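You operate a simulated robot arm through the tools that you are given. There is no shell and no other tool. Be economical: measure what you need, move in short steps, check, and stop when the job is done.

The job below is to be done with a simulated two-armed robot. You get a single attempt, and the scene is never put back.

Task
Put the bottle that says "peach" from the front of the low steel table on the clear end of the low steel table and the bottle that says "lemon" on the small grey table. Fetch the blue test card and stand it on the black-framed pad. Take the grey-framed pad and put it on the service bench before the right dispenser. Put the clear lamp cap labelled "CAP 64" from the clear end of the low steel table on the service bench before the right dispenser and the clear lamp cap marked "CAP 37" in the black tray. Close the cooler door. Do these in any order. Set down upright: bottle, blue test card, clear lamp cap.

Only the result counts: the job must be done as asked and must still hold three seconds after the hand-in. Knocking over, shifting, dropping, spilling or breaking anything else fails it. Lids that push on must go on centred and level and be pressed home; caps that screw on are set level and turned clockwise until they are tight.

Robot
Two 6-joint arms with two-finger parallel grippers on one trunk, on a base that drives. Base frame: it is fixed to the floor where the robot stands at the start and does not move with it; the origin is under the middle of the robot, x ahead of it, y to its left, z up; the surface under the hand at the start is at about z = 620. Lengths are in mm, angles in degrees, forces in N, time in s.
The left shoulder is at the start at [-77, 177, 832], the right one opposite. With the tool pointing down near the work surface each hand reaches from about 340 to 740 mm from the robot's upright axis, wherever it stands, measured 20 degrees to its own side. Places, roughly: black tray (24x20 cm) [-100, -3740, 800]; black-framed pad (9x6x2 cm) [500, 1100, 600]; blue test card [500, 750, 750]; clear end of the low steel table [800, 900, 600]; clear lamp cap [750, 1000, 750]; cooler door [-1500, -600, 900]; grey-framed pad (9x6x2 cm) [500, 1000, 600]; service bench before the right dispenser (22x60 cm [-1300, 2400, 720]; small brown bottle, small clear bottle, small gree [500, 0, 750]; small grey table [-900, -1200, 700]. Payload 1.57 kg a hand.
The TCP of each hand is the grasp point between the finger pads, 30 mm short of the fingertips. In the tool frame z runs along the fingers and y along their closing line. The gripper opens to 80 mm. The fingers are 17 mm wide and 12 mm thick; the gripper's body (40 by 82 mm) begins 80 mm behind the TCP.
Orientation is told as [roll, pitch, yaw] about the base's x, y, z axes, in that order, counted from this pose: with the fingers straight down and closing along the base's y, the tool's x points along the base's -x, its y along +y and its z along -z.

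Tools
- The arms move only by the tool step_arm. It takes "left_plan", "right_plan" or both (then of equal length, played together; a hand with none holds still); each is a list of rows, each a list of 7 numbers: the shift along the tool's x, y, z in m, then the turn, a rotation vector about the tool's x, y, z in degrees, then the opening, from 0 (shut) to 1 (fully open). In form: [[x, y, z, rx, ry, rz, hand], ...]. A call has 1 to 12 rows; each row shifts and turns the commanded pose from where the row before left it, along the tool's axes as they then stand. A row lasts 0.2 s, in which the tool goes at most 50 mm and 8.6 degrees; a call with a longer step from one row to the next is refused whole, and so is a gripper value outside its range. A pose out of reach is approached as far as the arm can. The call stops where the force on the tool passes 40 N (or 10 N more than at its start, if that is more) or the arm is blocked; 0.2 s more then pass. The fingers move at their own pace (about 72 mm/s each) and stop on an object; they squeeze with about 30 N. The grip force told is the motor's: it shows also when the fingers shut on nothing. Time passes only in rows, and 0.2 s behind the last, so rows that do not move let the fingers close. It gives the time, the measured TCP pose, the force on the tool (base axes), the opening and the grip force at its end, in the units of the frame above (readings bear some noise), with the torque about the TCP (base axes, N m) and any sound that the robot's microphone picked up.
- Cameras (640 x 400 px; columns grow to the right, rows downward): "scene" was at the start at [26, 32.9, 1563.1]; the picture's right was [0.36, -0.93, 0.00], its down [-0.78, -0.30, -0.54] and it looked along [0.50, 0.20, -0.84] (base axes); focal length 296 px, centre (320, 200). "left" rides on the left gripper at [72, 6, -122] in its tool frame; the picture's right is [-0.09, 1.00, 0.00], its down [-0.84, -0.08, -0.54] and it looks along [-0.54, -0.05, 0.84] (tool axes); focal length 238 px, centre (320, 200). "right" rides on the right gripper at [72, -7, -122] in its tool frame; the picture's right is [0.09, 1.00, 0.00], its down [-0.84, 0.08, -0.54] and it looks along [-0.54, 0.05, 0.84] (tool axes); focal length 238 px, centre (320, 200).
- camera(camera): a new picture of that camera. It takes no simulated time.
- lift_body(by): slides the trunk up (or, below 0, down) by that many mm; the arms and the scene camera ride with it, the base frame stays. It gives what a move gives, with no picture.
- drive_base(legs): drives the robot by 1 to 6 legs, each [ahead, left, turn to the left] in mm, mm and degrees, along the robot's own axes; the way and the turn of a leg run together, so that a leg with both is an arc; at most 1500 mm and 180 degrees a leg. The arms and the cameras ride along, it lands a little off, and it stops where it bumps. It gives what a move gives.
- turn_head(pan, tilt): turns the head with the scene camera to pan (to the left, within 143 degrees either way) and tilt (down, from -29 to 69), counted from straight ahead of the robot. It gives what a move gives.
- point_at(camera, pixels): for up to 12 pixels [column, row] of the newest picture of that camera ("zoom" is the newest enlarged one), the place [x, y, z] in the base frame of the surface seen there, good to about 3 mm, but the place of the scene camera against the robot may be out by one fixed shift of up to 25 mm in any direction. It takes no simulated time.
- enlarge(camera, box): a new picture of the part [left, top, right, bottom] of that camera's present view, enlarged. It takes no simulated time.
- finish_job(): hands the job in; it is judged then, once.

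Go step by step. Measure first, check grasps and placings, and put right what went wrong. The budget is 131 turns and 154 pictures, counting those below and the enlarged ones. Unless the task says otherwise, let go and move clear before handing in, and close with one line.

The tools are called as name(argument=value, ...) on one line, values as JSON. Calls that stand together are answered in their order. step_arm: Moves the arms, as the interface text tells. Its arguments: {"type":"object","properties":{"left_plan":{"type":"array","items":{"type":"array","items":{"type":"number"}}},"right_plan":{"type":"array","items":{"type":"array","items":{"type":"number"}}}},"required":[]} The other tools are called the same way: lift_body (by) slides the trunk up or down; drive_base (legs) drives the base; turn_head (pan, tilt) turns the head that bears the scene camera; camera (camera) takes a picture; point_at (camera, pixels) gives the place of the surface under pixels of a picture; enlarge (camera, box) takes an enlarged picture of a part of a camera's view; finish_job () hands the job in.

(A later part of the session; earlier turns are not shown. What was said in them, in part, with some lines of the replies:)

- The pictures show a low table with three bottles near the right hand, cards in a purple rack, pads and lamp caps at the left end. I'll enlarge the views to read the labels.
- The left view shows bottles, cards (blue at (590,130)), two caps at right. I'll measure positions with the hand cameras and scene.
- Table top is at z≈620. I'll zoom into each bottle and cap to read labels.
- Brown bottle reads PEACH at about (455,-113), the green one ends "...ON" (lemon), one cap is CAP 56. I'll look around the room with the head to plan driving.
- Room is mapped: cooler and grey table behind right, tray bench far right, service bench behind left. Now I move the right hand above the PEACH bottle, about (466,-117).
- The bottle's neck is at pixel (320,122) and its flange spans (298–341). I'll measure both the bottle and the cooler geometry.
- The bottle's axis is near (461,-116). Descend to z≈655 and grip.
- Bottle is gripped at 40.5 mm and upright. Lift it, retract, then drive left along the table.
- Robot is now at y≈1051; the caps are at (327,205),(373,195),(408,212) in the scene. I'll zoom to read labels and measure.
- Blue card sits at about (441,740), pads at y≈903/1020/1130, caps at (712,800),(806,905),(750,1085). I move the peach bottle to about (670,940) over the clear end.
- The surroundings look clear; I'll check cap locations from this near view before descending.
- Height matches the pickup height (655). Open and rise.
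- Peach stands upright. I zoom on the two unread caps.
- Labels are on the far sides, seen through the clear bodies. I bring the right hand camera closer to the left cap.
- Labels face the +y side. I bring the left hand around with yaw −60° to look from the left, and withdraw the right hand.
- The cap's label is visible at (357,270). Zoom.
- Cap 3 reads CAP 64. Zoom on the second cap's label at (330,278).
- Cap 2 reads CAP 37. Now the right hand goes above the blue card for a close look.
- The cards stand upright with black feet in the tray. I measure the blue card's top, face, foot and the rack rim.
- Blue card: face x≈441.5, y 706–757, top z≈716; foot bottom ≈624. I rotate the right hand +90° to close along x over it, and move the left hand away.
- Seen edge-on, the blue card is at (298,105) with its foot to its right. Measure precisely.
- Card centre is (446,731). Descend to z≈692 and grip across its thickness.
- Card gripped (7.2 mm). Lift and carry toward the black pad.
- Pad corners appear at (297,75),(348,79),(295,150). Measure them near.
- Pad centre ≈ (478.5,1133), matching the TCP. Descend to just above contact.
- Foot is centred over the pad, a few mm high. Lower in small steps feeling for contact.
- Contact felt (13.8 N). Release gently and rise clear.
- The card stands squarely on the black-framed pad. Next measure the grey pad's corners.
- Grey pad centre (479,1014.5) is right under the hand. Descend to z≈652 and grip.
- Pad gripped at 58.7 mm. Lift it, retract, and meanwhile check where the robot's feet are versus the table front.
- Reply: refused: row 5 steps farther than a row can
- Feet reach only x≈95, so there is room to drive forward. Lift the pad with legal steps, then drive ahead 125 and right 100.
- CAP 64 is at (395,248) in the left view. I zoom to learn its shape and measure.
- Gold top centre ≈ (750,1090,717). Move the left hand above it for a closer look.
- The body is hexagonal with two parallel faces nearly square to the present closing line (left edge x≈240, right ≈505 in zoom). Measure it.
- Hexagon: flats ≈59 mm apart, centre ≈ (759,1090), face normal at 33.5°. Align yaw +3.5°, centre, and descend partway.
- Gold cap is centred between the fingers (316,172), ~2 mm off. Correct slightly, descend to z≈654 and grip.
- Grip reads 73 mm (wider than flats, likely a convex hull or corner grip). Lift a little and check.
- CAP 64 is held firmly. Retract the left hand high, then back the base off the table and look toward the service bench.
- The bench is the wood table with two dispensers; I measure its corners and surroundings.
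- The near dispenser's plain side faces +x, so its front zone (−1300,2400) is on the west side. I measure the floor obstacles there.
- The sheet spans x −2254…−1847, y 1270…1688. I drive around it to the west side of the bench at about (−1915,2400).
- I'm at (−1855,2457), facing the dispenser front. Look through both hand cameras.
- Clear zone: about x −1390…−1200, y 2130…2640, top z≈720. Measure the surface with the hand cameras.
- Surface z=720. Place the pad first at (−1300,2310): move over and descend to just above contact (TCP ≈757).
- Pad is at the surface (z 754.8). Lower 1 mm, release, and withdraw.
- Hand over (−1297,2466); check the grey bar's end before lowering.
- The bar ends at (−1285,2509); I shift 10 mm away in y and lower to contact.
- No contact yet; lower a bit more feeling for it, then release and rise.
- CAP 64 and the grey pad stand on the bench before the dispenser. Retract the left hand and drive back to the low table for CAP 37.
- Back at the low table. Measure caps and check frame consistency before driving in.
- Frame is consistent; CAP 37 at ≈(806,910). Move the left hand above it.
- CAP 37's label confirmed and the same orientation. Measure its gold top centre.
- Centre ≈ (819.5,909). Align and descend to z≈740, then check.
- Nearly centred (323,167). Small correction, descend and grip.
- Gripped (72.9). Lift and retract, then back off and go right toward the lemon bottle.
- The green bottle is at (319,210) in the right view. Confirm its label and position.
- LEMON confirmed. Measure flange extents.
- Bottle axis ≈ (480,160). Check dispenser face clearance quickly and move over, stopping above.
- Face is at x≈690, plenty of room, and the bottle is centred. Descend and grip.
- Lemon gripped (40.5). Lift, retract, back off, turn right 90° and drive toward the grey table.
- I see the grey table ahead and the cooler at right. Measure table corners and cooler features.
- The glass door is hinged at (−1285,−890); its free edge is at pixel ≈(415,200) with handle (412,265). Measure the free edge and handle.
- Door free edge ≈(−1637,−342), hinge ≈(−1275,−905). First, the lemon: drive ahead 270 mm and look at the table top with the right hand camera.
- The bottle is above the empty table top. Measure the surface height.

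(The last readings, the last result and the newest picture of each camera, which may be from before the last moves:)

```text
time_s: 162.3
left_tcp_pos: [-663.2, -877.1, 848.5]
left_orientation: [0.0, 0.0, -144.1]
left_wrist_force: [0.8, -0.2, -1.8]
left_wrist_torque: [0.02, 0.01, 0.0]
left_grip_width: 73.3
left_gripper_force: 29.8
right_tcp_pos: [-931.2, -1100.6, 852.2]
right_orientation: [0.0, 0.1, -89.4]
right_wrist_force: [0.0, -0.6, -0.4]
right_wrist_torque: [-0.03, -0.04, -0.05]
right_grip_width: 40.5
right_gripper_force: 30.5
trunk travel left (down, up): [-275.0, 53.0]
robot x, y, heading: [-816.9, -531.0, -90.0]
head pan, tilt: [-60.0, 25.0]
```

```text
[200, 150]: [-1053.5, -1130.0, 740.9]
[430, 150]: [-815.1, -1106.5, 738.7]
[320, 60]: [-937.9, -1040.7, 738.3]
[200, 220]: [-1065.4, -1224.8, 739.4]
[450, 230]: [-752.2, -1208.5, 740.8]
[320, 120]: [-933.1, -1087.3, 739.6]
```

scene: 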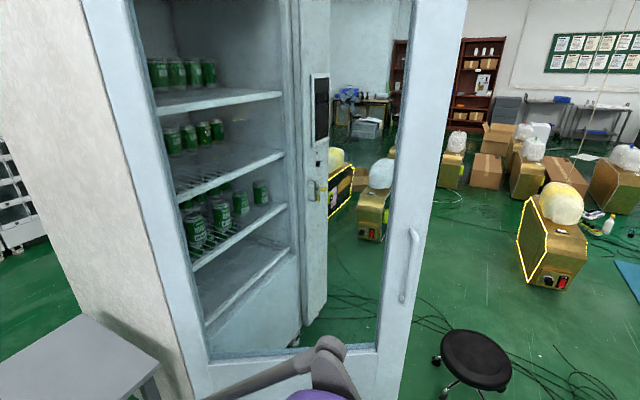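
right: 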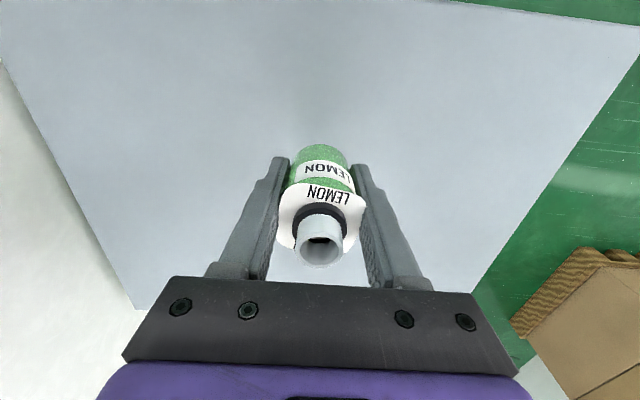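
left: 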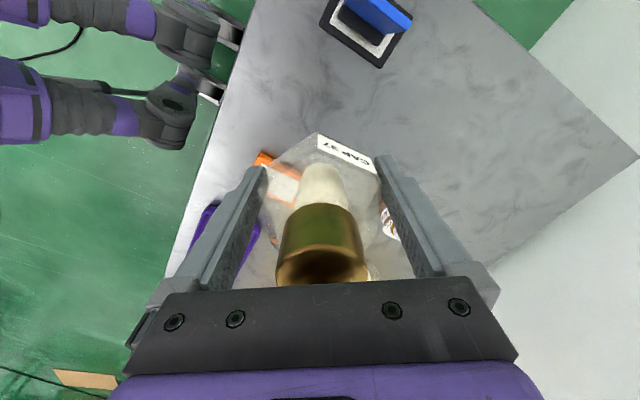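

Surface z≈739.7, so contact at TCP ≈773. Lower in steps.

step_arm(right_plan=[[0, 0, 0.04, 0, 0, 0, 0], [0, 0, 0.03, 0, 0, 0, 0], [0, 0, 0.006, 0, 0, 0, 0], [0, 0, 0.001, 0, 0, 0, 0], [0, 0, 0, 0, 0, 0, 0]])

step_arm(right_plan=[[0, 0, 0.0015, 0, 0, 0, 0], [0, 0, 0, 0, 0, 0, 0]])

```text
time_s: 163.5
left_tcp_pos: [-662.3, -875.5, 848.3]
left_orientation: [0.0, -0.1, -144.1]
left_wrist_force: [-0.4, 0.6, -1.1]
left_wrist_torque: [-0.03, 0.02, 0.01]
left_grip_width: 73.0
left_gripper_force: 29.6
right_tcp_pos: [-932.8, -1098.7, 778.2]
right_orientation: [0.0, -0.1, -89.5]
right_wrist_force: [0.3, 0.4, -0.8]
right_wrist_torque: [0.01, -0.01, -0.02]
right_grip_width: 40.7
right_gripper_force: 30.0
trunk travel left (down, up): [-275.0, 53.0]
robot x, y, heading: [-817.0, -526.6, -90.2]
head pan, tilt: [-60.0, 25.0]
```

```text
time_s: 164.1
left_tcp_pos: [-661.9, -876.4, 847.7]
left_orientation: [0.0, 0.1, -144.2]
left_wrist_force: [-1.0, -0.3, -1.4]
left_wrist_torque: [-0.02, 0.01, 0.03]
left_grip_width: 73.3
left_gripper_force: 30.1
right_tcp_pos: [-932.4, -1098.3, 775.4]
right_orientation: [0.1, 0.0, -89.4]
right_wrist_force: [-0.4, -0.3, -1.0]
right_wrist_torque: [0.01, 0.01, 0.04]
right_grip_width: 40.7
right_gripper_force: 30.3
trunk travel left (down, up): [-275.0, 53.0]
robot x, y, heading: [-816.7, -530.3, -90.2]
head pan, tilt: [-60.0, 25.0]
```

Still ~2 mm up; continue in 1 mm steps.

step_arm(right_plan=[[0, 0, 0.001, 0, 0, 0, 0], [0, 0, 0, 0, 0, 0, 0]])

step_arm(right_plan=[[0, 0, 0.001, 0, 0, 0, 0], [0, 0, 0, 0, 0, 0, 0]])

step_arm(right_plan=[[0, 0, 0.0005, 0, 0, 0, 0], [0, 0, 0, 0, 0, 0, 0]])

```text
time_s: 164.7
left_tcp_pos: [-662.2, -875.5, 849.3]
left_orientation: [0.0, 0.0, -144.1]
left_wrist_force: [-0.3, 0.2, -0.9]
left_wrist_torque: [0.01, -0.02, -0.02]
left_grip_width: 73.0
left_gripper_force: 29.9
right_tcp_pos: [-931.1, -1097.6, 774.6]
right_orientation: [0.0, -0.1, -89.4]
right_wrist_force: [0.3, 0.8, 0.1]
right_wrist_torque: [0.03, -0.03, 0.01]
right_grip_width: 40.5
right_gripper_force: 29.6
trunk travel left (down, up): [-275.0, 53.0]
robot x, y, heading: [-813.9, -527.8, -90.3]
head pan, tilt: [-60.0, 25.0]
```

```text
time_s: 165.3
left_tcp_pos: [-662.5, -874.8, 847.5]
left_orientation: [0.0, 0.0, -144.1]
left_wrist_force: [0.0, -1.0, -1.2]
left_wrist_torque: [0.01, -0.01, 0.02]
left_grip_width: 73.2
left_gripper_force: 29.9
right_tcp_pos: [-931.4, -1098.7, 773.6]
right_orientation: [0.0, -0.1, -89.6]
right_wrist_force: [-0.5, -1.2, 3.9]
right_wrist_torque: [-0.01, 0.01, 0.02]
right_grip_width: 40.2
right_gripper_force: 29.9
trunk travel left (down, up): [-275.0, 53.0]
robot x, y, heading: [-814.4, -527.7, -90.4]
head pan, tilt: [-60.0, 25.0]
```

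```text
time_s: 165.9
left_tcp_pos: [-661.7, -876.8, 849.1]
left_orientation: [0.0, 0.1, -144.0]
left_wrist_force: [-0.2, -0.4, -1.8]
left_wrist_torque: [0.03, -0.04, 0.01]
left_grip_width: 73.1
left_gripper_force: 30.2
right_tcp_pos: [-931.6, -1098.3, 773.6]
right_orientation: [0.0, -0.2, -89.4]
right_wrist_force: [2.3, -3.2, 14.1]
right_wrist_torque: [-0.15, -0.06, -0.01]
right_grip_width: 40.8
right_gripper_force: 30.2
trunk travel left (down, up): [-275.0, 53.0]
robot x, y, heading: [-818.2, -530.4, -90.3]
head pan, tilt: [-60.0, 25.0]
```

Contact. Release, rise and retract the right hand.

step_arm(right_plan=[[0, 0, -0.0005, 0, 0, 0, 0], [0, 0, 0, 0, 0, 0, 0.7], [0, 0, 0, 0, 0, 0, 1], [0, 0, 0, 0, 0, 0, 1], [0, 0, -0.03, 0, 0, 0, 1], [0, 0, -0.045, 0, 0, 0, 1], [0, 0, -0.045, 0, 0, 0, 1]])

camera(camera="right")

```text
time_s: 167.5
left_tcp_pos: [-661.8, -874.0, 848.0]
left_orientation: [0.0, 0.0, -144.1]
left_wrist_force: [-0.2, -0.7, -1.0]
left_wrist_torque: [0.03, -0.04, -0.02]
left_grip_width: 73.4
left_gripper_force: 29.7
right_tcp_pos: [-934.0, -1095.9, 893.6]
right_orientation: [0.1, 0.0, -89.4]
right_wrist_force: [0.2, 0.4, -0.2]
right_wrist_torque: [-0.03, 0.03, 0.03]
right_grip_width: 80.1
right_gripper_force: 0.1
trunk travel left (down, up): [-275.0, 53.0]
robot x, y, heading: [-812.8, -529.3, -90.5]
head pan, tilt: [-60.0, 25.0]
```

```text
64 pictures are left
```

right: 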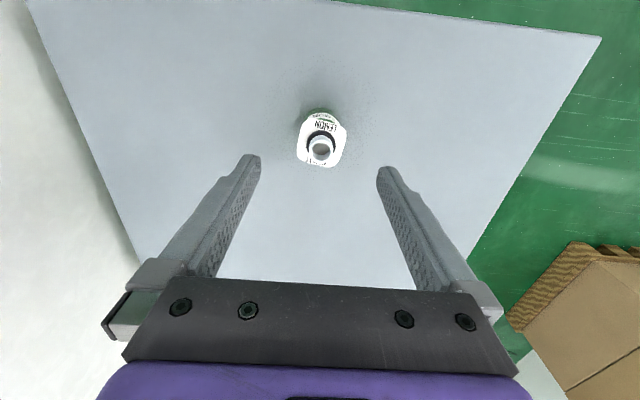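

LEMON stands upright on the grey table. Next the cooler door: retract the right hand a bit, close it, and drive to a stance before the door (≈(−1170,38), heading −120°).

step_arm(right_plan=[[0.045, 0, 0, 0, 0, 0, 1], [0.045, 0, 0, 0, 0, 0, 0]])

drive_base(legs=[[-567, 0, 0], [0, -357, 0], [0, 0, -29.5]])

turn_head(pan=-15, tilt=40)

camera(camera="scene")

```text
time_s: 168.1
left_tcp_pos: [-662.3, -875.2, 847.5]
left_orientation: [0.2, 0.0, -144.1]
left_wrist_force: [-0.7, 0.3, -0.9]
left_wrist_torque: [-0.04, -0.02, -0.02]
left_grip_width: 73.4
left_gripper_force: 29.9
right_tcp_pos: [-934.1, -1007.6, 893.2]
right_orientation: [0.0, 0.1, -89.5]
right_wrist_force: [0.1, 0.7, 0.6]
right_wrist_torque: [-0.01, -0.04, 0.01]
right_grip_width: 25.5
right_gripper_force: 0.2
trunk travel left (down, up): [-275.0, 53.0]
robot x, y, heading: [-816.4, -525.8, -90.2]
head pan, tilt: [-60.0, 25.0]
```

```text
time_s: 176.1
left_tcp_pos: [-1206.4, -328.8, 848.6]
left_orientation: [0.0, 0.0, -172.9]
left_wrist_force: [-0.5, 0.9, -1.4]
left_wrist_torque: [-0.01, -0.01, 0.02]
left_grip_width: 73.0
left_gripper_force: 30.1
right_tcp_pos: [-1509.0, -312.7, 892.6]
right_orientation: [0.1, 0.1, -118.2]
right_wrist_force: [-0.7, 0.1, 0.0]
right_wrist_torque: [0.04, -0.02, 0.03]
right_grip_width: 0.0
right_gripper_force: 20.8
trunk travel left (down, up): [-275.0, 53.0]
robot x, y, heading: [-1173.3, 48.6, -119.0]
head pan, tilt: [-60.0, 25.0]
```

```text
time_s: 177.2
left_tcp_pos: [-1207.4, -327.5, 848.3]
left_orientation: [0.0, 0.0, -172.9]
left_wrist_force: [0.0, 0.4, -1.2]
left_wrist_torque: [0.02, -0.02, 0.04]
left_grip_width: 73.3
left_gripper_force: 29.4
right_tcp_pos: [-1509.4, -313.1, 894.1]
right_orientation: [-0.1, 0.0, -118.3]
right_wrist_force: [0.5, 0.6, 0.0]
right_wrist_torque: [-0.02, -0.04, 0.06]
right_grip_width: 0.2
right_gripper_force: 21.9
trunk travel left (down, up): [-275.0, 53.0]
robot x, y, heading: [-1175.4, 48.1, -119.0]
head pan, tilt: [-15.0, 40.0]
```

```text
63 pictures are left
```

scene: 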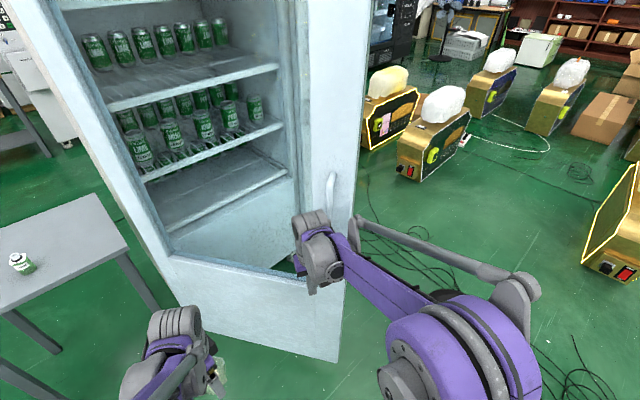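

Hand is ~120 mm in front of the door stile. Lower to z≈850 and tilt the tool forward (fingers horizontal).

step_arm(right_plan=[[0, 0, 0.04, 0, 0, 0, 0], [0, 0, 0, 0, -8.2, 0, 0], [0, 0, 0, 0, -8.2, 0, 0], [0, 0, 0, 0, -8.2, 0, 0], [0, 0, 0, 0, -8.2, 0, 0], [0, 0, 0, 0, -8.2, 0, 0], [0, 0, 0, 0, -8.2, 0, 0], [0, 0, 0, 0, -8.2, 0, 0], [0, 0, 0, 0, -8.2, 0, 0], [0, 0, 0, 0, -8.2, 0, 0], [0, 0, 0, 0, -8.2, 0, 0]])

camera(camera="scene")

camera(camera="right")

```text
time_s: 179.6
left_tcp_pos: [-1207.4, -328.4, 848.7]
left_orientation: [0.0, 0.0, -172.9]
left_wrist_force: [0.6, -0.8, -1.0]
left_wrist_torque: [-0.01, -0.02, 0.0]
left_grip_width: 73.0
left_gripper_force: 30.0
right_tcp_pos: [-1521.8, -341.8, 889.9]
right_orientation: [0.8, -81.3, -119.1]
right_wrist_force: [0.0, 0.1, -0.4]
right_wrist_torque: [0.02, -0.02, 0.0]
right_grip_width: 0.0
right_gripper_force: 21.4
right hand out of reach, approached as far as the arm can: row 10, 11
trunk travel left (down, up): [-275.0, 53.0]
robot x, y, heading: [-1173.3, 49.9, -119.0]
head pan, tilt: [-15.0, 40.0]
```

```text
62 pictures are left
```

scene: 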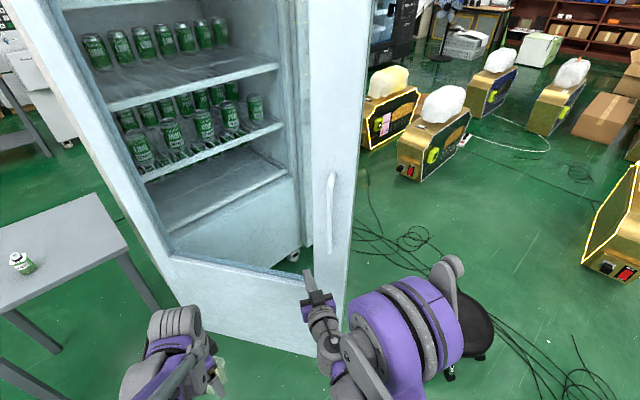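

```text
61 pictures are left
```

right: 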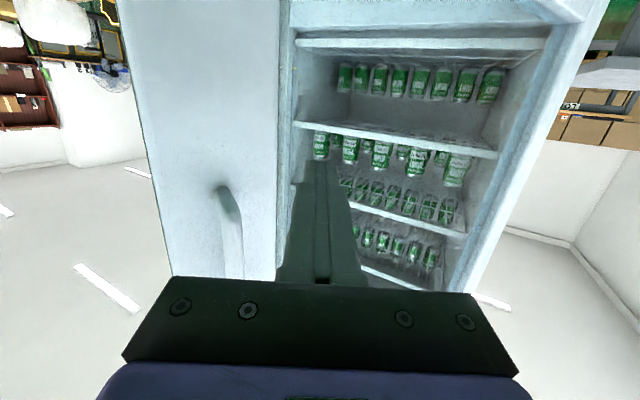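

Fingers point at the stile just below/inside the handle. Push forward along the fingers, watching force.

step_arm(right_plan=[[-0.005, -0.01, 0.035, 0, 0, 0, 0], [-0.005, -0.01, 0.035, 0, 0, 0, 0], [-0.005, 0, 0.035, 0, 0, 0, 0], [-0.005, 0, 0.03, 0, 0, 0, 0], [-0.005, 0, 0.03, 0, 0, 0, 0], [-0.005, 0, 0.03, 0, 0, 0, 0]])

camera(camera="scene")

```text
time_s: 181.0
left_tcp_pos: [-1208.6, -328.9, 848.6]
left_orientation: [0.1, 0.0, -173.0]
left_wrist_force: [-0.4, -0.7, -1.4]
left_wrist_torque: [0.01, -0.03, -0.01]
left_grip_width: 73.3
left_gripper_force: 30.0
right_tcp_pos: [-1631.1, -506.8, 892.8]
right_orientation: [0.1, -82.0, -118.3]
right_wrist_force: [0.7, -0.7, -0.5]
right_wrist_torque: [0.02, 0.0, -0.01]
right_grip_width: 0.0
right_gripper_force: 20.9
trunk travel left (down, up): [-275.0, 53.0]
robot x, y, heading: [-1172.4, 49.0, -119.0]
head pan, tilt: [-15.0, 40.0]
```

```text
60 pictures are left
```

scene: 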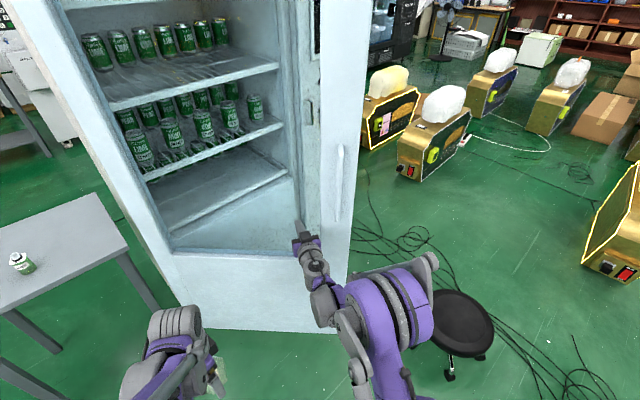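

The door is swinging (handle moved) with hardly any force. Continue pushing.

step_arm(right_plan=[[-0.005, 0, 0.035, 0, 0, 0, 0], [-0.005, 0, 0.035, 0, 0, 0, 0], [-0.005, 0, 0.035, 0, 0, 0, 0], [-0.005, 0, 0.035, 0, 0, 0, 0], [-0.005, 0, 0.035, 0, 0, 0, 0], [-0.005, 0, 0.03, 0, 0, 0, 0]])

camera(camera="scene")

```text
time_s: 182.4
left_tcp_pos: [-1207.9, -328.5, 848.3]
left_orientation: [0.1, 0.1, -172.9]
left_wrist_force: [0.0, 0.1, -1.0]
left_wrist_torque: [0.02, -0.03, -0.01]
left_grip_width: 73.2
left_gripper_force: 30.0
right_tcp_pos: [-1730.1, -689.0, 892.5]
right_orientation: [0.1, -81.9, -118.3]
right_wrist_force: [0.3, 1.3, 0.4]
right_wrist_torque: [0.03, -0.01, -0.03]
right_grip_width: 0.0
right_gripper_force: 21.2
trunk travel left (down, up): [-275.0, 53.0]
robot x, y, heading: [-1172.2, 51.0, -119.2]
head pan, tilt: [-15.0, 40.0]
```

```text
59 pictures are left
```

scene: 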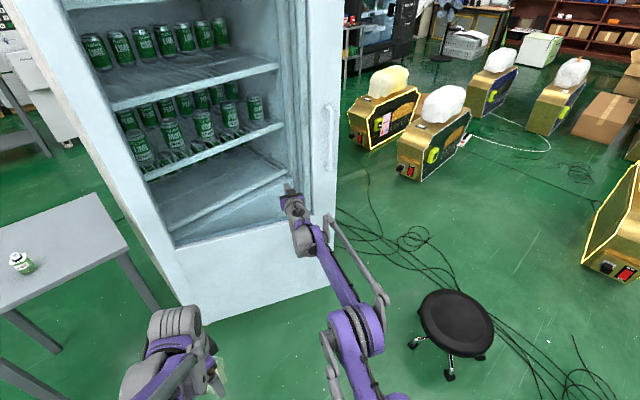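

Arm is nearly at full reach and the door is ~20° from shut. Drive the base so the hand keeps pushing toward −y.

drive_base(legs=[[140, 35, 0]])

camera(camera="scene")

```text
time_s: 183.8
left_tcp_pos: [-1245.8, -466.4, 847.2]
left_orientation: [0.1, -0.1, -173.0]
left_wrist_force: [-0.7, 0.1, -1.6]
left_wrist_torque: [0.04, 0.0, 0.01]
left_grip_width: 73.3
left_gripper_force: 30.1
right_tcp_pos: [-1768.2, -824.0, 891.7]
right_orientation: [0.1, -81.9, -118.4]
right_wrist_force: [0.1, -0.2, 0.1]
right_wrist_torque: [-0.01, 0.01, -0.02]
right_grip_width: 0.0
right_gripper_force: 20.7
trunk travel left (down, up): [-275.0, 53.0]
robot x, y, heading: [-1213.4, -86.1, -118.8]
head pan, tilt: [-15.0, 40.0]
```

```text
58 pictures are left
```

scene: 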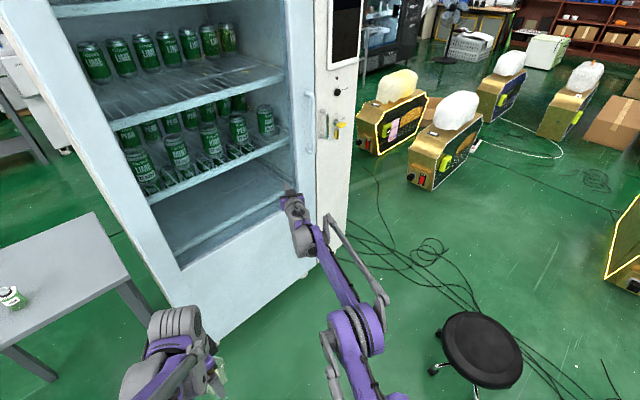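

Almost shut; push a little further.

drive_base(legs=[[40, 12, 0]])

camera(camera="scene")

camera(camera="right")

```text
time_s: 184.7
left_tcp_pos: [-1254.1, -506.6, 847.9]
left_orientation: [0.0, 0.0, -173.0]
left_wrist_force: [-0.2, 0.3, -1.4]
left_wrist_torque: [0.03, -0.03, -0.01]
left_grip_width: 73.4
left_gripper_force: 30.1
right_tcp_pos: [-1777.5, -862.6, 892.6]
right_orientation: [0.0, -82.1, -118.4]
right_wrist_force: [0.5, -0.6, -0.3]
right_wrist_torque: [0.01, 0.03, 0.02]
right_grip_width: 0.0
right_gripper_force: 21.3
trunk travel left (down, up): [-275.0, 53.0]
robot x, y, heading: [-1218.3, -130.8, -119.1]
head pan, tilt: [-15.0, 40.0]
```

```text
57 pictures are left
```

scene: 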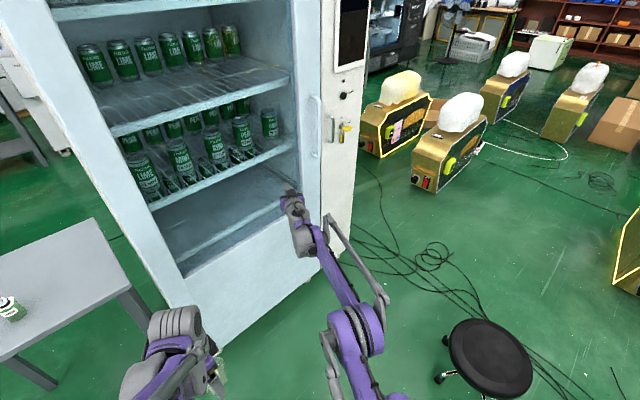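

```text
56 pictures are left
```

right: 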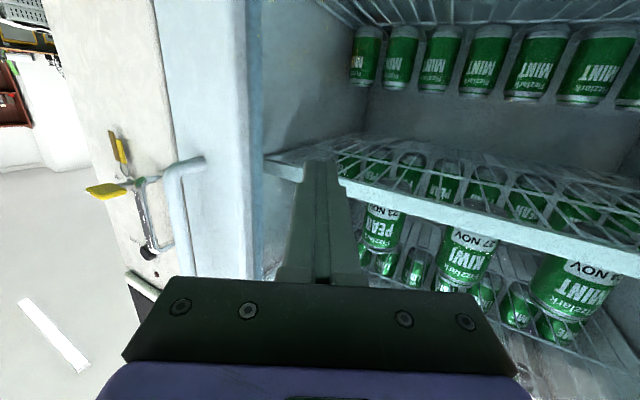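

Check where the door's free edge now lies relative to the jamb.

point_at(camera="scene", pixels=[[305, 60], [310, 200], [318, 150], [330, 60], [340, 200], [240, 240], [180, 230], [290, 230], [90, 150], [315, 250]])

enlarge(camera="scene", box=[230, 60, 380, 300])

```text
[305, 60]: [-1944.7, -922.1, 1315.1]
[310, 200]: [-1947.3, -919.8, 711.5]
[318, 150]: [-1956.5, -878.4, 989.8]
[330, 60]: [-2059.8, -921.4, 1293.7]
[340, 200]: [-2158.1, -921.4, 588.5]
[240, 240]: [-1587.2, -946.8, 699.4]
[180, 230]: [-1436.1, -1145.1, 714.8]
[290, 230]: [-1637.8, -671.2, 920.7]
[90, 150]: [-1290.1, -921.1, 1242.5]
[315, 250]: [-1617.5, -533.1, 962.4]
```

```text
1.67 times, centred on (305, 180) of scene
```

zoom: 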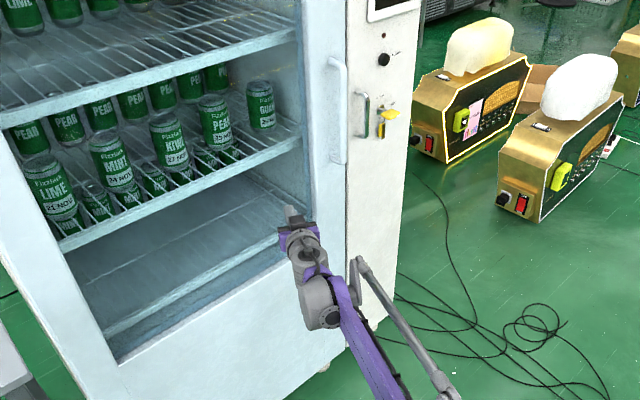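

The door face and jamb both read y≈−921, i.e. flush. I push a bit more with force sensing to be sure it's fully shut.

step_arm(right_plan=[[0, 0, 0.008, 0, 0, 0, 0], [0, 0, 0.008, 0, 0, 0, 0], [0, 0, 0.008, 0, 0, 0, 0], [0, 0, 0.008, 0, 0, 0, 0], [0, 0, 0.008, 0, 0, 0, 0]])

camera(camera="right")

```text
time_s: 185.9
left_tcp_pos: [-1255.3, -506.4, 847.9]
left_orientation: [0.0, 0.0, -173.1]
left_wrist_force: [-0.8, -0.1, -2.0]
left_wrist_torque: [0.01, 0.01, -0.03]
left_grip_width: 73.2
left_gripper_force: 29.9
right_tcp_pos: [-1779.7, -867.9, 891.5]
right_orientation: [0.0, -82.1, -118.4]
right_wrist_force: [-0.5, -0.9, -0.4]
right_wrist_torque: [0.0, -0.01, -0.01]
right_grip_width: 0.1
right_gripper_force: 20.7
right hand out of reach, approached as far as the arm can: row 1, 2, 3, 4, 5
trunk travel left (down, up): [-275.0, 53.0]
robot x, y, heading: [-1221.6, -127.1, -118.9]
head pan, tilt: [-15.0, 40.0]
```

```text
54 pictures are left
```

right: 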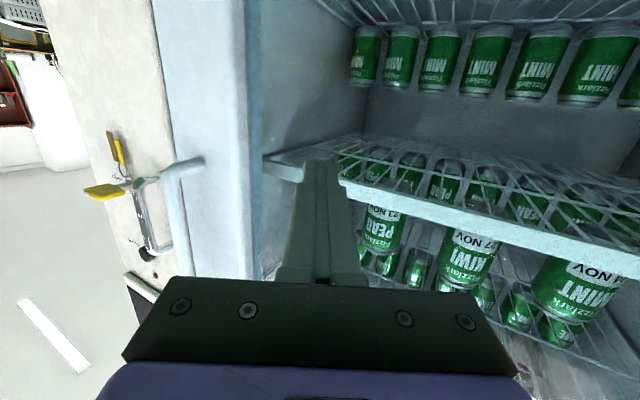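

The arm is at its limit. Measure door face vs. jamb with the hand camera.

point_at(camera="right", pixels=[[205, 80], [215, 240], [110, 80], [150, 30], [180, 40], [240, 150], [130, 150]])

drive_base(legs=[[25, 8, 0]])

camera(camera="right")

```text
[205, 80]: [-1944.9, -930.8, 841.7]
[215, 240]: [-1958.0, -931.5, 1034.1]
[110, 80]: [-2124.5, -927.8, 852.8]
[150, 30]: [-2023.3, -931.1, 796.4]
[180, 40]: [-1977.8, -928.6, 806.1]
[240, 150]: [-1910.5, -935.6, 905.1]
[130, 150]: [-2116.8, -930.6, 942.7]
```

```text
time_s: 186.7
left_tcp_pos: [-1260.3, -529.2, 847.6]
left_orientation: [0.1, 0.0, -173.0]
left_wrist_force: [-0.9, 0.2, -0.9]
left_wrist_torque: [0.0, 0.01, 0.02]
left_grip_width: 73.1
left_gripper_force: 30.0
right_tcp_pos: [-1786.3, -891.8, 892.8]
right_orientation: [0.0, -82.1, -118.4]
right_wrist_force: [0.5, 0.2, 0.6]
right_wrist_torque: [0.01, 0.03, 0.03]
right_grip_width: 0.0
right_gripper_force: 20.8
trunk travel left (down, up): [-275.0, 53.0]
robot x, y, heading: [-1227.3, -151.7, -119.1]
head pan, tilt: [-15.0, 40.0]
```

```text
53 pictures are left
```

right: 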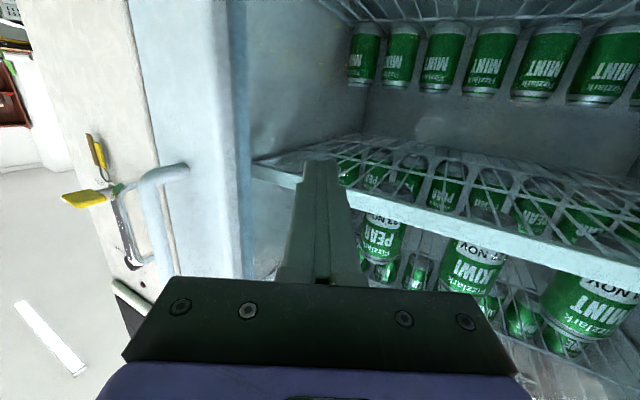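

Door face (−931) and jamb (−930) are flush: closed. Retract: back the base off, withdraw and level the right hand.

drive_base(legs=[[-300, 0, 0]])

step_arm(right_plan=[[0.005, 0, -0.045, 0, 0, 0, 0], [0.005, 0, -0.045, 0, 0, 0, 0], [0.005, 0, -0.045, 0, 0, 0, 0], [0.005, 0, -0.045, 0, 0, 0, 0], [0.005, 0, -0.045, 0, 0, 0, 0], [0.005, 0, -0.045, 0, 0, 0, 0], [0.005, 0, -0.045, 0, 0, 0, 0], [0.005, 0, -0.045, 0, 0, 0, 0]])

step_arm(right_plan=[[0, 0, 0, 0, 8.2, 0, 0], [0, 0, 0, 0, 8.2, 0, 0], [0, 0, 0, 0, 8.2, 0, 0], [0, 0, 0, 0, 8.2, 0, 0], [0, 0, 0, 0, 8.2, 0, 0], [0, 0, 0, 0, 8.2, 0, 0], [0, 0, 0, 0, 8.2, 0, 0], [0, 0, 0, 0, 8.2, 0, 0], [0, 0, 0, 0, 8.2, 0, 0], [0, 0, 0, 0, 8.2, 0, 0]])

camera(camera="scene")

```text
time_s: 188.7
left_tcp_pos: [-1114.3, -268.9, 847.2]
left_orientation: [0.1, 0.0, -173.1]
left_wrist_force: [-0.2, 0.4, -1.6]
left_wrist_torque: [0.04, 0.02, -0.01]
left_grip_width: 73.3
left_gripper_force: 30.1
right_tcp_pos: [-1638.6, -630.3, 894.0]
right_orientation: [0.0, -82.0, -118.4]
right_wrist_force: [-0.1, -0.1, -0.2]
right_wrist_torque: [0.01, 0.01, 0.01]
right_grip_width: 0.0
right_gripper_force: 21.4
trunk travel left (down, up): [-275.0, 53.0]
robot x, y, heading: [-1078.3, 102.0, -119.0]
head pan, tilt: [-15.0, 40.0]
```

```text
time_s: 190.5
left_tcp_pos: [-1114.9, -268.9, 847.5]
left_orientation: [0.0, 0.1, -173.1]
left_wrist_force: [0.2, 0.5, -1.5]
left_wrist_torque: [0.02, 0.02, 0.04]
left_grip_width: 73.1
left_gripper_force: 30.1
right_tcp_pos: [-1465.7, -313.2, 904.0]
right_orientation: [0.0, -82.0, -118.4]
right_wrist_force: [-0.1, 0.1, 0.1]
right_wrist_torque: [-0.02, 0.0, 0.0]
right_grip_width: 0.0
right_gripper_force: 21.4
trunk travel left (down, up): [-275.0, 53.0]
robot x, y, heading: [-1080.0, 107.4, -119.0]
head pan, tilt: [-15.0, 40.0]
```

```text
time_s: 192.7
left_tcp_pos: [-1115.5, -268.4, 847.8]
left_orientation: [0.0, 0.1, -173.1]
left_wrist_force: [0.5, 0.0, -0.9]
left_wrist_torque: [0.0, -0.02, -0.03]
left_grip_width: 73.1
left_gripper_force: 30.4
right_tcp_pos: [-1467.3, -312.2, 904.8]
right_orientation: [-0.2, -2.7, -119.0]
right_wrist_force: [0.3, 0.0, 0.5]
right_wrist_torque: [-0.03, -0.01, 0.0]
right_grip_width: 0.0
right_gripper_force: 21.3
right hand out of reach, approached as far as the arm can: row 1
trunk travel left (down, up): [-275.0, 53.0]
robot x, y, heading: [-1080.2, 108.2, -119.2]
head pan, tilt: [-15.0, 40.0]
```

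```text
52 pictures are left
```

scene: 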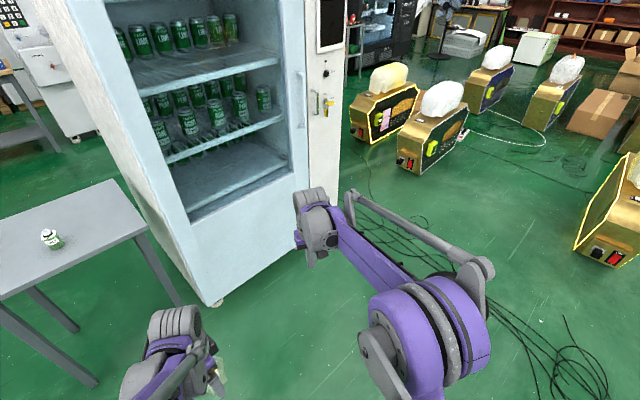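

The door is closed and lemon stands. Now drive toward the tray bench: turn to −90°, go east, then south, and look.

drive_base(legs=[[0, 0, 29], [0, 760, 0], [800, 0, 0]])

turn_head(pan=0, tilt=30)

camera(camera="scene")

```text
time_s: 205.2
left_tcp_pos: [-134.2, -1032.7, 849.9]
left_orientation: [-0.1, -0.1, -142.5]
left_wrist_force: [-0.4, -0.6, -0.9]
left_wrist_torque: [0.0, 0.02, 0.03]
left_grip_width: 73.0
left_gripper_force: 30.7
right_tcp_pos: [-416.9, -1248.4, 903.4]
right_orientation: [-0.2, -2.8, -88.5]
right_wrist_force: [-1.3, 0.4, -0.8]
right_wrist_torque: [0.03, 0.01, 0.0]
right_grip_width: 0.2
right_gripper_force: 21.9
trunk travel left (down, up): [-275.0, 53.0]
robot x, y, heading: [-295.0, -688.6, -88.2]
head pan, tilt: [-15.0, 40.0]
```

```text
time_s: 206.0
left_tcp_pos: [-134.4, -1032.9, 847.7]
left_orientation: [0.0, 0.0, -142.5]
left_wrist_force: [0.4, -1.0, -1.0]
left_wrist_torque: [0.02, -0.04, -0.01]
left_grip_width: 73.5
left_gripper_force: 29.9
right_tcp_pos: [-416.2, -1247.7, 903.9]
right_orientation: [-0.1, -2.9, -88.5]
right_wrist_force: [0.2, -0.1, 0.1]
right_wrist_torque: [0.03, -0.03, 0.02]
right_grip_width: 0.2
right_gripper_force: 21.2
trunk travel left (down, up): [-275.0, 53.0]
robot x, y, heading: [-296.2, -693.4, -88.4]
head pan, tilt: [0.0, 30.0]
```

```text
51 pictures are left
```

scene: 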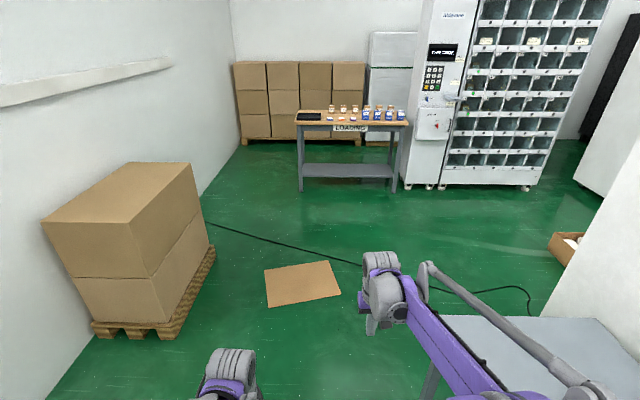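

The bench is ahead, its black tray at (308,116), a cardboard sheet at (302,285). Measure.

point_at(camera="scene", pixels=[[308, 117], [297, 125], [405, 125], [265, 267], [328, 262], [268, 305], [340, 293], [205, 275], [168, 330], [300, 190], [395, 185], [345, 175]])

enlarge(camera="scene", box=[280, 90, 420, 140])

```text
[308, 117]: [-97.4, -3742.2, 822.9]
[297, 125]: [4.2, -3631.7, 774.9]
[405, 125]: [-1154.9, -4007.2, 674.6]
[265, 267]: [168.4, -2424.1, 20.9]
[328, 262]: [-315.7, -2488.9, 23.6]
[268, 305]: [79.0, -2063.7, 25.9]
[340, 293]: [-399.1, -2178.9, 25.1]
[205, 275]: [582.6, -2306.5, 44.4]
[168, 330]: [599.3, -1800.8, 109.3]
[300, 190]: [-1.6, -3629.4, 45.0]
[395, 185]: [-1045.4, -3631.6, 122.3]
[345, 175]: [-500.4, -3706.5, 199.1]
```

```text
4.57 times, centred on (350, 115) of scene
```

zoom: 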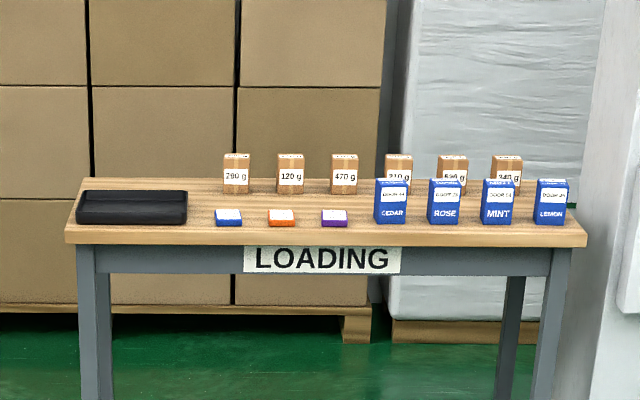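

Cardboard spans x −400…168, y −2490…−2060; bench front at y≈−3630. I retract the right hand and drive around the cardboard to before the tray.

step_arm(right_plan=[[0.045, 0, 0, 0, 2.7, 0, 0], [0.045, 0, 0, 0, 0, 0, 0], [0.045, 0, 0, 0, 0, 0, 0], [0.04, 0, 0, 0, 0, 0, 0]])

drive_base(legs=[[910, 0, -1.6], [350, -500, 0], [850, 0, 0], [0, 550, 0]])

turn_head(pan=10, tilt=38)

camera(camera="scene")

```text
time_s: 207.0
left_tcp_pos: [-134.2, -1031.8, 848.1]
left_orientation: [0.0, 0.0, -142.4]
left_wrist_force: [0.5, 0.4, -1.0]
left_wrist_torque: [-0.02, 0.02, 0.06]
left_grip_width: 73.1
left_gripper_force: 29.8
right_tcp_pos: [-420.3, -1073.1, 901.7]
right_orientation: [-0.1, -0.2, -88.5]
right_wrist_force: [0.4, 0.8, 1.4]
right_wrist_torque: [-0.01, 0.01, 0.01]
right_grip_width: 0.0
right_gripper_force: 21.0
trunk travel left (down, up): [-275.0, 53.0]
robot x, y, heading: [-294.9, -690.4, -88.5]
head pan, tilt: [0.0, 30.0]
```

```text
time_s: 225.3
left_tcp_pos: [-52.7, -3133.5, 847.1]
left_orientation: [0.0, 0.1, -143.0]
left_wrist_force: [0.0, -0.8, -1.1]
left_wrist_torque: [0.04, -0.02, 0.0]
left_grip_width: 73.3
left_gripper_force: 29.5
right_tcp_pos: [-339.8, -3172.5, 901.2]
right_orientation: [-0.2, -0.2, -88.8]
right_wrist_force: [0.2, 0.2, -0.1]
right_wrist_torque: [0.04, 0.01, -0.01]
right_grip_width: 0.0
right_gripper_force: 21.1
trunk travel left (down, up): [-275.0, 53.0]
robot x, y, heading: [-208.7, -2785.9, -88.7]
head pan, tilt: [0.0, 30.0]
```

```text
time_s: 226.1
left_tcp_pos: [-53.8, -3133.1, 847.3]
left_orientation: [0.0, 0.1, -143.0]
left_wrist_force: [0.5, -1.2, -0.6]
left_wrist_torque: [0.0, -0.02, -0.01]
left_grip_width: 73.2
left_gripper_force: 29.3
right_tcp_pos: [-339.0, -3171.9, 901.5]
right_orientation: [-0.1, -0.1, -89.1]
right_wrist_force: [-0.3, -0.3, 0.1]
right_wrist_torque: [0.02, -0.02, 0.05]
right_grip_width: 0.0
right_gripper_force: 21.5
trunk travel left (down, up): [-275.0, 53.0]
robot x, y, heading: [-211.7, -2790.9, -88.7]
head pan, tilt: [10.0, 38.0]
```

```text
49 pictures are left
```

scene: 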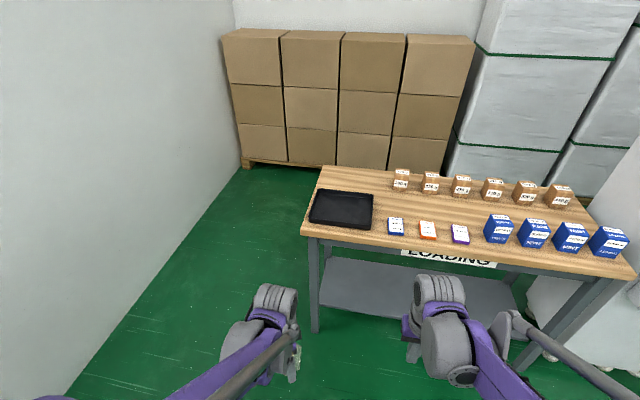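

The tray is at (342,208). Measure its rim and floor.

point_at(camera="scene", pixels=[[323, 190], [373, 194], [310, 222], [368, 229], [342, 208], [340, 215], [304, 232], [390, 245], [396, 226], [341, 224]])

enlarge(camera="scene", box=[290, 170, 420, 250])

```text
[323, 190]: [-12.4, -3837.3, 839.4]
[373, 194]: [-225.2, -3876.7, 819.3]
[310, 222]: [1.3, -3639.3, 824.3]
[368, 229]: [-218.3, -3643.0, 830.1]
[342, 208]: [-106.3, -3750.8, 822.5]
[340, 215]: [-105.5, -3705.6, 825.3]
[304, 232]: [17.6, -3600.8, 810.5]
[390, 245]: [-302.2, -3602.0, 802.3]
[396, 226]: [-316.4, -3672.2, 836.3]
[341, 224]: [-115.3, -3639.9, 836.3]
```

```text
4.92 times, centred on (355, 210) of scene
```

zoom: 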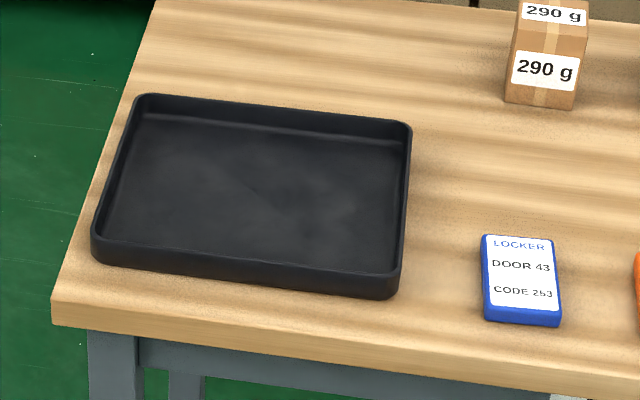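

Tray centre ≈ (−108,−3742), floor z≈804. Drive ahead 350 and raise the left hand.

drive_base(legs=[[350, -30, -1.2]])

step_arm(left_plan=[[0, 0, -0.04, 0, 0, 0, 0], [0, 0, -0.03, 0, 0, 0, 0]])

camera(camera="left")

camera(camera="scene")

```text
time_s: 228.3
left_tcp_pos: [-84.2, -3490.9, 846.6]
left_orientation: [0.0, 0.2, -144.0]
left_wrist_force: [0.2, 0.0, -0.9]
left_wrist_torque: [0.03, 0.0, 0.0]
left_grip_width: 73.2
left_gripper_force: 29.8
right_tcp_pos: [-371.3, -3524.4, 901.4]
right_orientation: [-0.1, -0.1, -90.1]
right_wrist_force: [0.0, 0.3, 0.6]
right_wrist_torque: [0.02, 0.02, 0.01]
right_grip_width: 0.0
right_gripper_force: 21.3
trunk travel left (down, up): [-275.0, 53.0]
robot x, y, heading: [-237.2, -3144.0, -90.4]
head pan, tilt: [10.0, 38.0]
```

```text
time_s: 228.9
left_tcp_pos: [-82.7, -3491.6, 917.2]
left_orientation: [0.0, 0.1, -143.9]
left_wrist_force: [-0.2, 1.5, -1.0]
left_wrist_torque: [0.04, -0.01, 0.03]
left_grip_width: 73.1
left_gripper_force: 29.3
right_tcp_pos: [-370.1, -3525.7, 901.7]
right_orientation: [-0.1, -0.1, -90.0]
right_wrist_force: [0.5, -0.1, 0.2]
right_wrist_torque: [-0.06, 0.0, 0.01]
right_grip_width: 0.0
right_gripper_force: 20.6
trunk travel left (down, up): [-275.0, 53.0]
robot x, y, heading: [-238.5, -3142.5, -90.1]
head pan, tilt: [10.0, 38.0]
```

```text
47 pictures are left
```

left: 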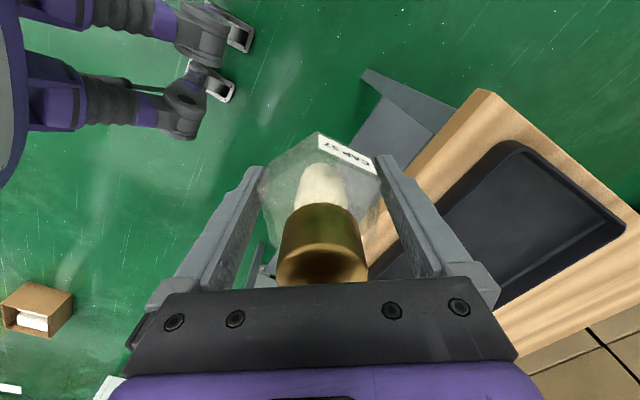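

```text
46 pictures are left
```

scene: 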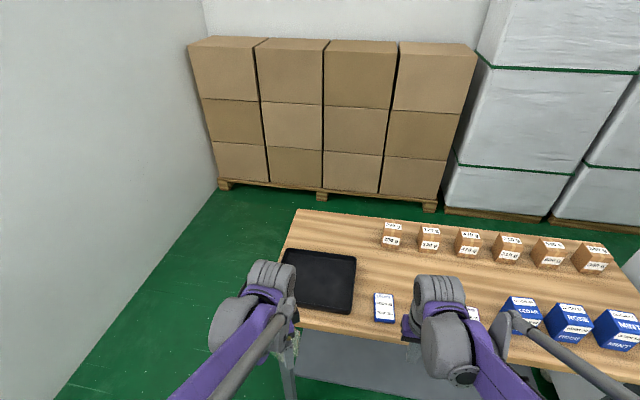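

Measure the tray with the left hand camera.

point_at(camera="left", pixels=[[510, 148], [620, 225], [520, 220], [500, 290], [490, 230], [540, 180], [575, 245], [440, 185], [480, 110]])

```text
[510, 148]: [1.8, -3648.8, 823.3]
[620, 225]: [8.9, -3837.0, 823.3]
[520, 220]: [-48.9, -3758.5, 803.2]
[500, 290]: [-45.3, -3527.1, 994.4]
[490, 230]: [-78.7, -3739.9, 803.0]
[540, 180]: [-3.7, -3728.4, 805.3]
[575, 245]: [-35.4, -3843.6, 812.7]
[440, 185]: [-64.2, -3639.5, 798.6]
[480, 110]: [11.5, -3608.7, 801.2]
```

Tray floor z=803, rim 823. Carry the cap to (−110,−3742) and lower to just above.

step_arm(left_plan=[[-0.0281, 0.031, 0, 0, 0, 0, 0], [-0.0281, 0.031, 0, 0, 0, 0, 0], [-0.0281, 0.031, 0, 0, 0, 0, 0], [-0.0281, 0.031, 0, 0, 0, 0, 0], [-0.0281, 0.031, 0, 0, 0, 0, 0], [-0.0281, 0.031, 0, 0, 0, 0, 0], [0, 0, 0.035, 0, 0, 0, 0], [0, 0, 0, 0, 0, 0, 0]])

camera(camera="left")

camera(camera="scene")

```text
time_s: 230.8
left_tcp_pos: [-112.4, -3739.5, 884.4]
left_orientation: [-0.1, 0.1, -144.0]
left_wrist_force: [0.2, -0.1, -1.1]
left_wrist_torque: [0.0, -0.02, 0.03]
left_grip_width: 73.1
left_gripper_force: 30.3
right_tcp_pos: [-371.3, -3523.8, 900.2]
right_orientation: [-0.1, 0.0, -89.9]
right_wrist_force: [-1.2, -0.5, -0.2]
right_wrist_torque: [-0.03, -0.04, 0.01]
right_grip_width: 0.0
right_gripper_force: 21.8
trunk travel left (down, up): [-275.0, 53.0]
robot x, y, heading: [-237.4, -3144.2, -89.8]
head pan, tilt: [10.0, 38.0]
```

```text
45 pictures are left
```

left: 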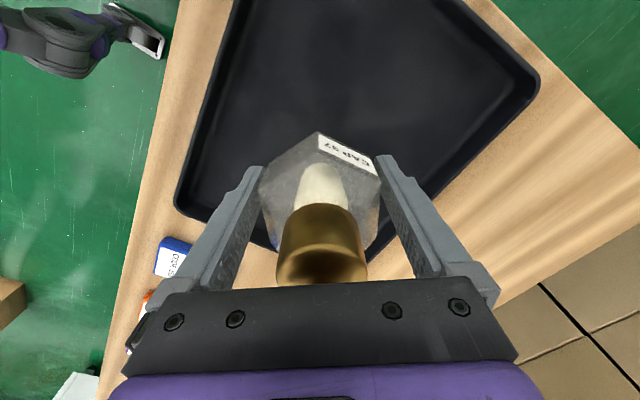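

```text
44 pictures are left
```

scene: 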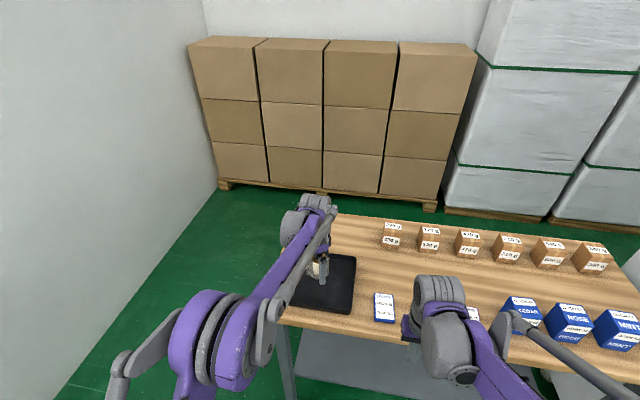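

The cap is above the tray. Lower to ~841, then feel for contact.

step_arm(left_plan=[[0, 0, 0.035, 0, 0, 0, 0], [0, 0, 0.007, 0, 0, 0, 0], [0, 0, 0.001, 0, 0, 0, 0], [0, 0, 0, 0, 0, 0, 0]])

step_arm(left_plan=[[0, 0, 0.0015, 0, 0, 0, 0], [0, 0, 0, 0, 0, 0, 0]])

step_arm(left_plan=[[0, 0, 0.001, 0, 0, 0, 0], [0, 0, 0, 0, 0, 0, 0]])

step_arm(left_plan=[[0, 0, 0.001, 0, 0, 0, 0], [0, 0, 0, 0, 0, 0, 0]])

```text
time_s: 231.8
left_tcp_pos: [-112.1, -3739.2, 840.9]
left_orientation: [0.0, -0.1, -143.9]
left_wrist_force: [0.3, 0.0, -1.2]
left_wrist_torque: [0.02, -0.03, -0.01]
left_grip_width: 73.0
left_gripper_force: 29.7
right_tcp_pos: [-371.7, -3525.0, 902.0]
right_orientation: [-0.1, -0.1, -90.0]
right_wrist_force: [0.2, 0.0, -0.1]
right_wrist_torque: [0.05, 0.0, 0.0]
right_grip_width: 0.1
right_gripper_force: 21.3
trunk travel left (down, up): [-275.0, 53.0]
robot x, y, heading: [-239.7, -3137.7, -90.1]
head pan, tilt: [10.0, 38.0]
```

```text
time_s: 232.3
left_tcp_pos: [-111.6, -3740.0, 839.7]
left_orientation: [0.1, 0.0, -143.9]
left_wrist_force: [-0.3, -2.1, 13.7]
left_wrist_torque: [-0.11, 0.16, -0.01]
left_grip_width: 73.1
left_gripper_force: 30.8
right_tcp_pos: [-371.6, -3524.5, 902.4]
right_orientation: [-0.1, -0.2, -90.0]
right_wrist_force: [-0.1, 0.2, -0.3]
right_wrist_torque: [0.02, -0.03, -0.01]
right_grip_width: 0.0
right_gripper_force: 21.3
trunk travel left (down, up): [-275.0, 53.0]
robot x, y, heading: [-235.1, -3145.4, -90.0]
head pan, tilt: [10.0, 38.0]
```

```text
time_s: 232.9
left_tcp_pos: [-111.2, -3740.2, 838.8]
left_orientation: [0.2, -0.1, -143.9]
left_wrist_force: [-0.5, -5.0, 21.5]
left_wrist_torque: [-0.25, 0.11, -0.01]
left_grip_width: 73.1
left_gripper_force: 30.1
right_tcp_pos: [-370.9, -3523.7, 903.0]
right_orientation: [-0.1, -0.3, -90.1]
right_wrist_force: [0.4, 0.6, -0.4]
right_wrist_torque: [0.0, 0.03, -0.02]
right_grip_width: 0.0
right_gripper_force: 20.9
trunk travel left (down, up): [-275.0, 53.0]
robot x, y, heading: [-238.0, -3143.4, -90.1]
head pan, tilt: [10.0, 38.0]
```

```text
time_s: 233.6
left_tcp_pos: [-110.9, -3739.2, 836.9]
left_orientation: [0.1, 0.0, -143.9]
left_wrist_force: [0.5, -5.9, 18.5]
left_wrist_torque: [-0.25, 0.12, 0.01]
left_grip_width: 73.0
left_gripper_force: 30.3
right_tcp_pos: [-371.6, -3525.3, 901.2]
right_orientation: [-0.1, -0.2, -90.0]
right_wrist_force: [0.3, 0.7, 0.4]
right_wrist_torque: [0.0, 0.01, -0.01]
right_grip_width: 0.2
right_gripper_force: 21.1
trunk travel left (down, up): [-275.0, 53.0]
robot x, y, heading: [-235.3, -3142.5, -89.7]
head pan, tilt: [10.0, 38.0]
```

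Contact felt (~20 N). Check the view before releasing.

camera(camera="left")

step_arm(left_plan=[[0, 0, -0.0015, 0, 0, 0, 0], [0, 0, 0, 0, 0, 0, 0]])

```text
43 pictures are left
```

left: 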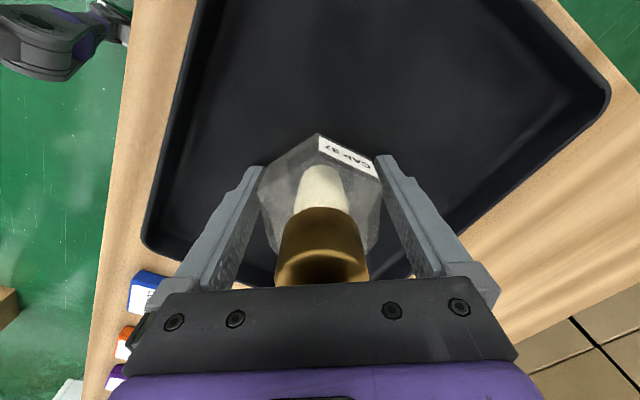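

```text
time_s: 234.2
left_tcp_pos: [-111.5, -3739.5, 836.8]
left_orientation: [0.0, 0.1, -143.9]
left_wrist_force: [0.0, -0.4, 1.2]
left_wrist_torque: [-0.04, 0.01, 0.01]
left_grip_width: 73.1
left_gripper_force: 30.0
right_tcp_pos: [-370.4, -3524.0, 900.3]
right_orientation: [-0.1, -0.3, -90.0]
right_wrist_force: [-0.2, 0.1, -0.9]
right_wrist_torque: [-0.04, -0.04, 0.01]
right_grip_width: 0.0
right_gripper_force: 21.8
trunk travel left (down, up): [-275.0, 53.0]
robot x, y, heading: [-235.9, -3137.6, -89.8]
head pan, tilt: [10.0, 38.0]
```

The cap rests on the tray floor, nearly unloaded. Release and rise.

step_arm(left_plan=[[0, 0, 0, 0, 0, 0, 1], [0, 0, 0, 0, 0, 0, 1], [0, 0, 0, 0, 0, 0, 1], [0, 0, -0.02, 0, 0, 0, 1], [0, 0, -0.03, 0, 0, 0, 1], [0, 0, -0.045, 0, 0, 0, 1], [0, 0, -0.04, 0, 0, 0, 1]])

camera(camera="left")

camera(camera="scene")

```text
time_s: 235.8
left_tcp_pos: [-109.9, -3738.9, 971.3]
left_orientation: [0.0, 0.0, -144.0]
left_wrist_force: [0.7, 0.4, -0.9]
left_wrist_torque: [-0.02, -0.01, 0.02]
left_grip_width: 80.1
left_gripper_force: 0.0
right_tcp_pos: [-371.6, -3523.2, 902.0]
right_orientation: [-0.1, -0.1, -89.9]
right_wrist_force: [-0.7, -0.9, -0.2]
right_wrist_torque: [0.02, 0.0, -0.03]
right_grip_width: 0.0
right_gripper_force: 20.8
trunk travel left (down, up): [-275.0, 53.0]
robot x, y, heading: [-236.2, -3144.0, -89.9]
head pan, tilt: [10.0, 38.0]
```

```text
42 pictures are left
```

left: 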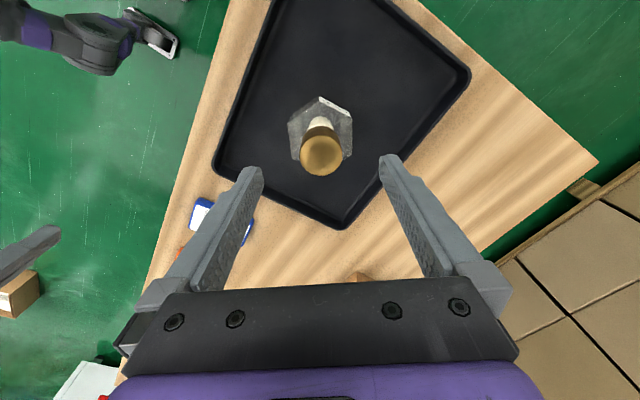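

```text
41 pictures are left
```

scene: 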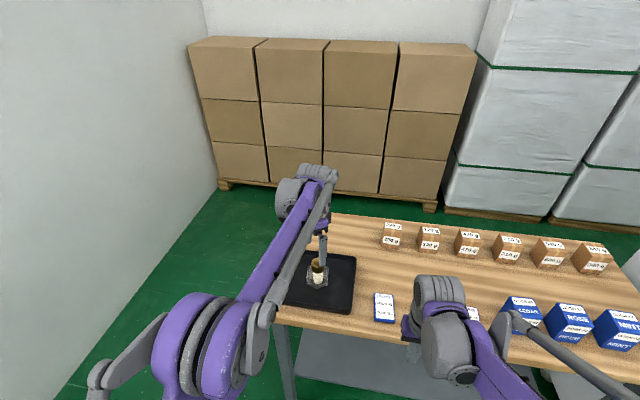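

CAP 37 stands upright in the tray and all hands are clear; every item has been checked. Handing in.

finish_job()

```text
The job is handed in.
```

I did every part of the job and handed it in; only the final judgement is unknown. The peach bottle is on the clear end, lemon on the grey table, the blue card on the black-framed pad, the grey-framed pad and CAP 64 before the right dispenser, CAP 37 in the black tray, and the cooler door shut.
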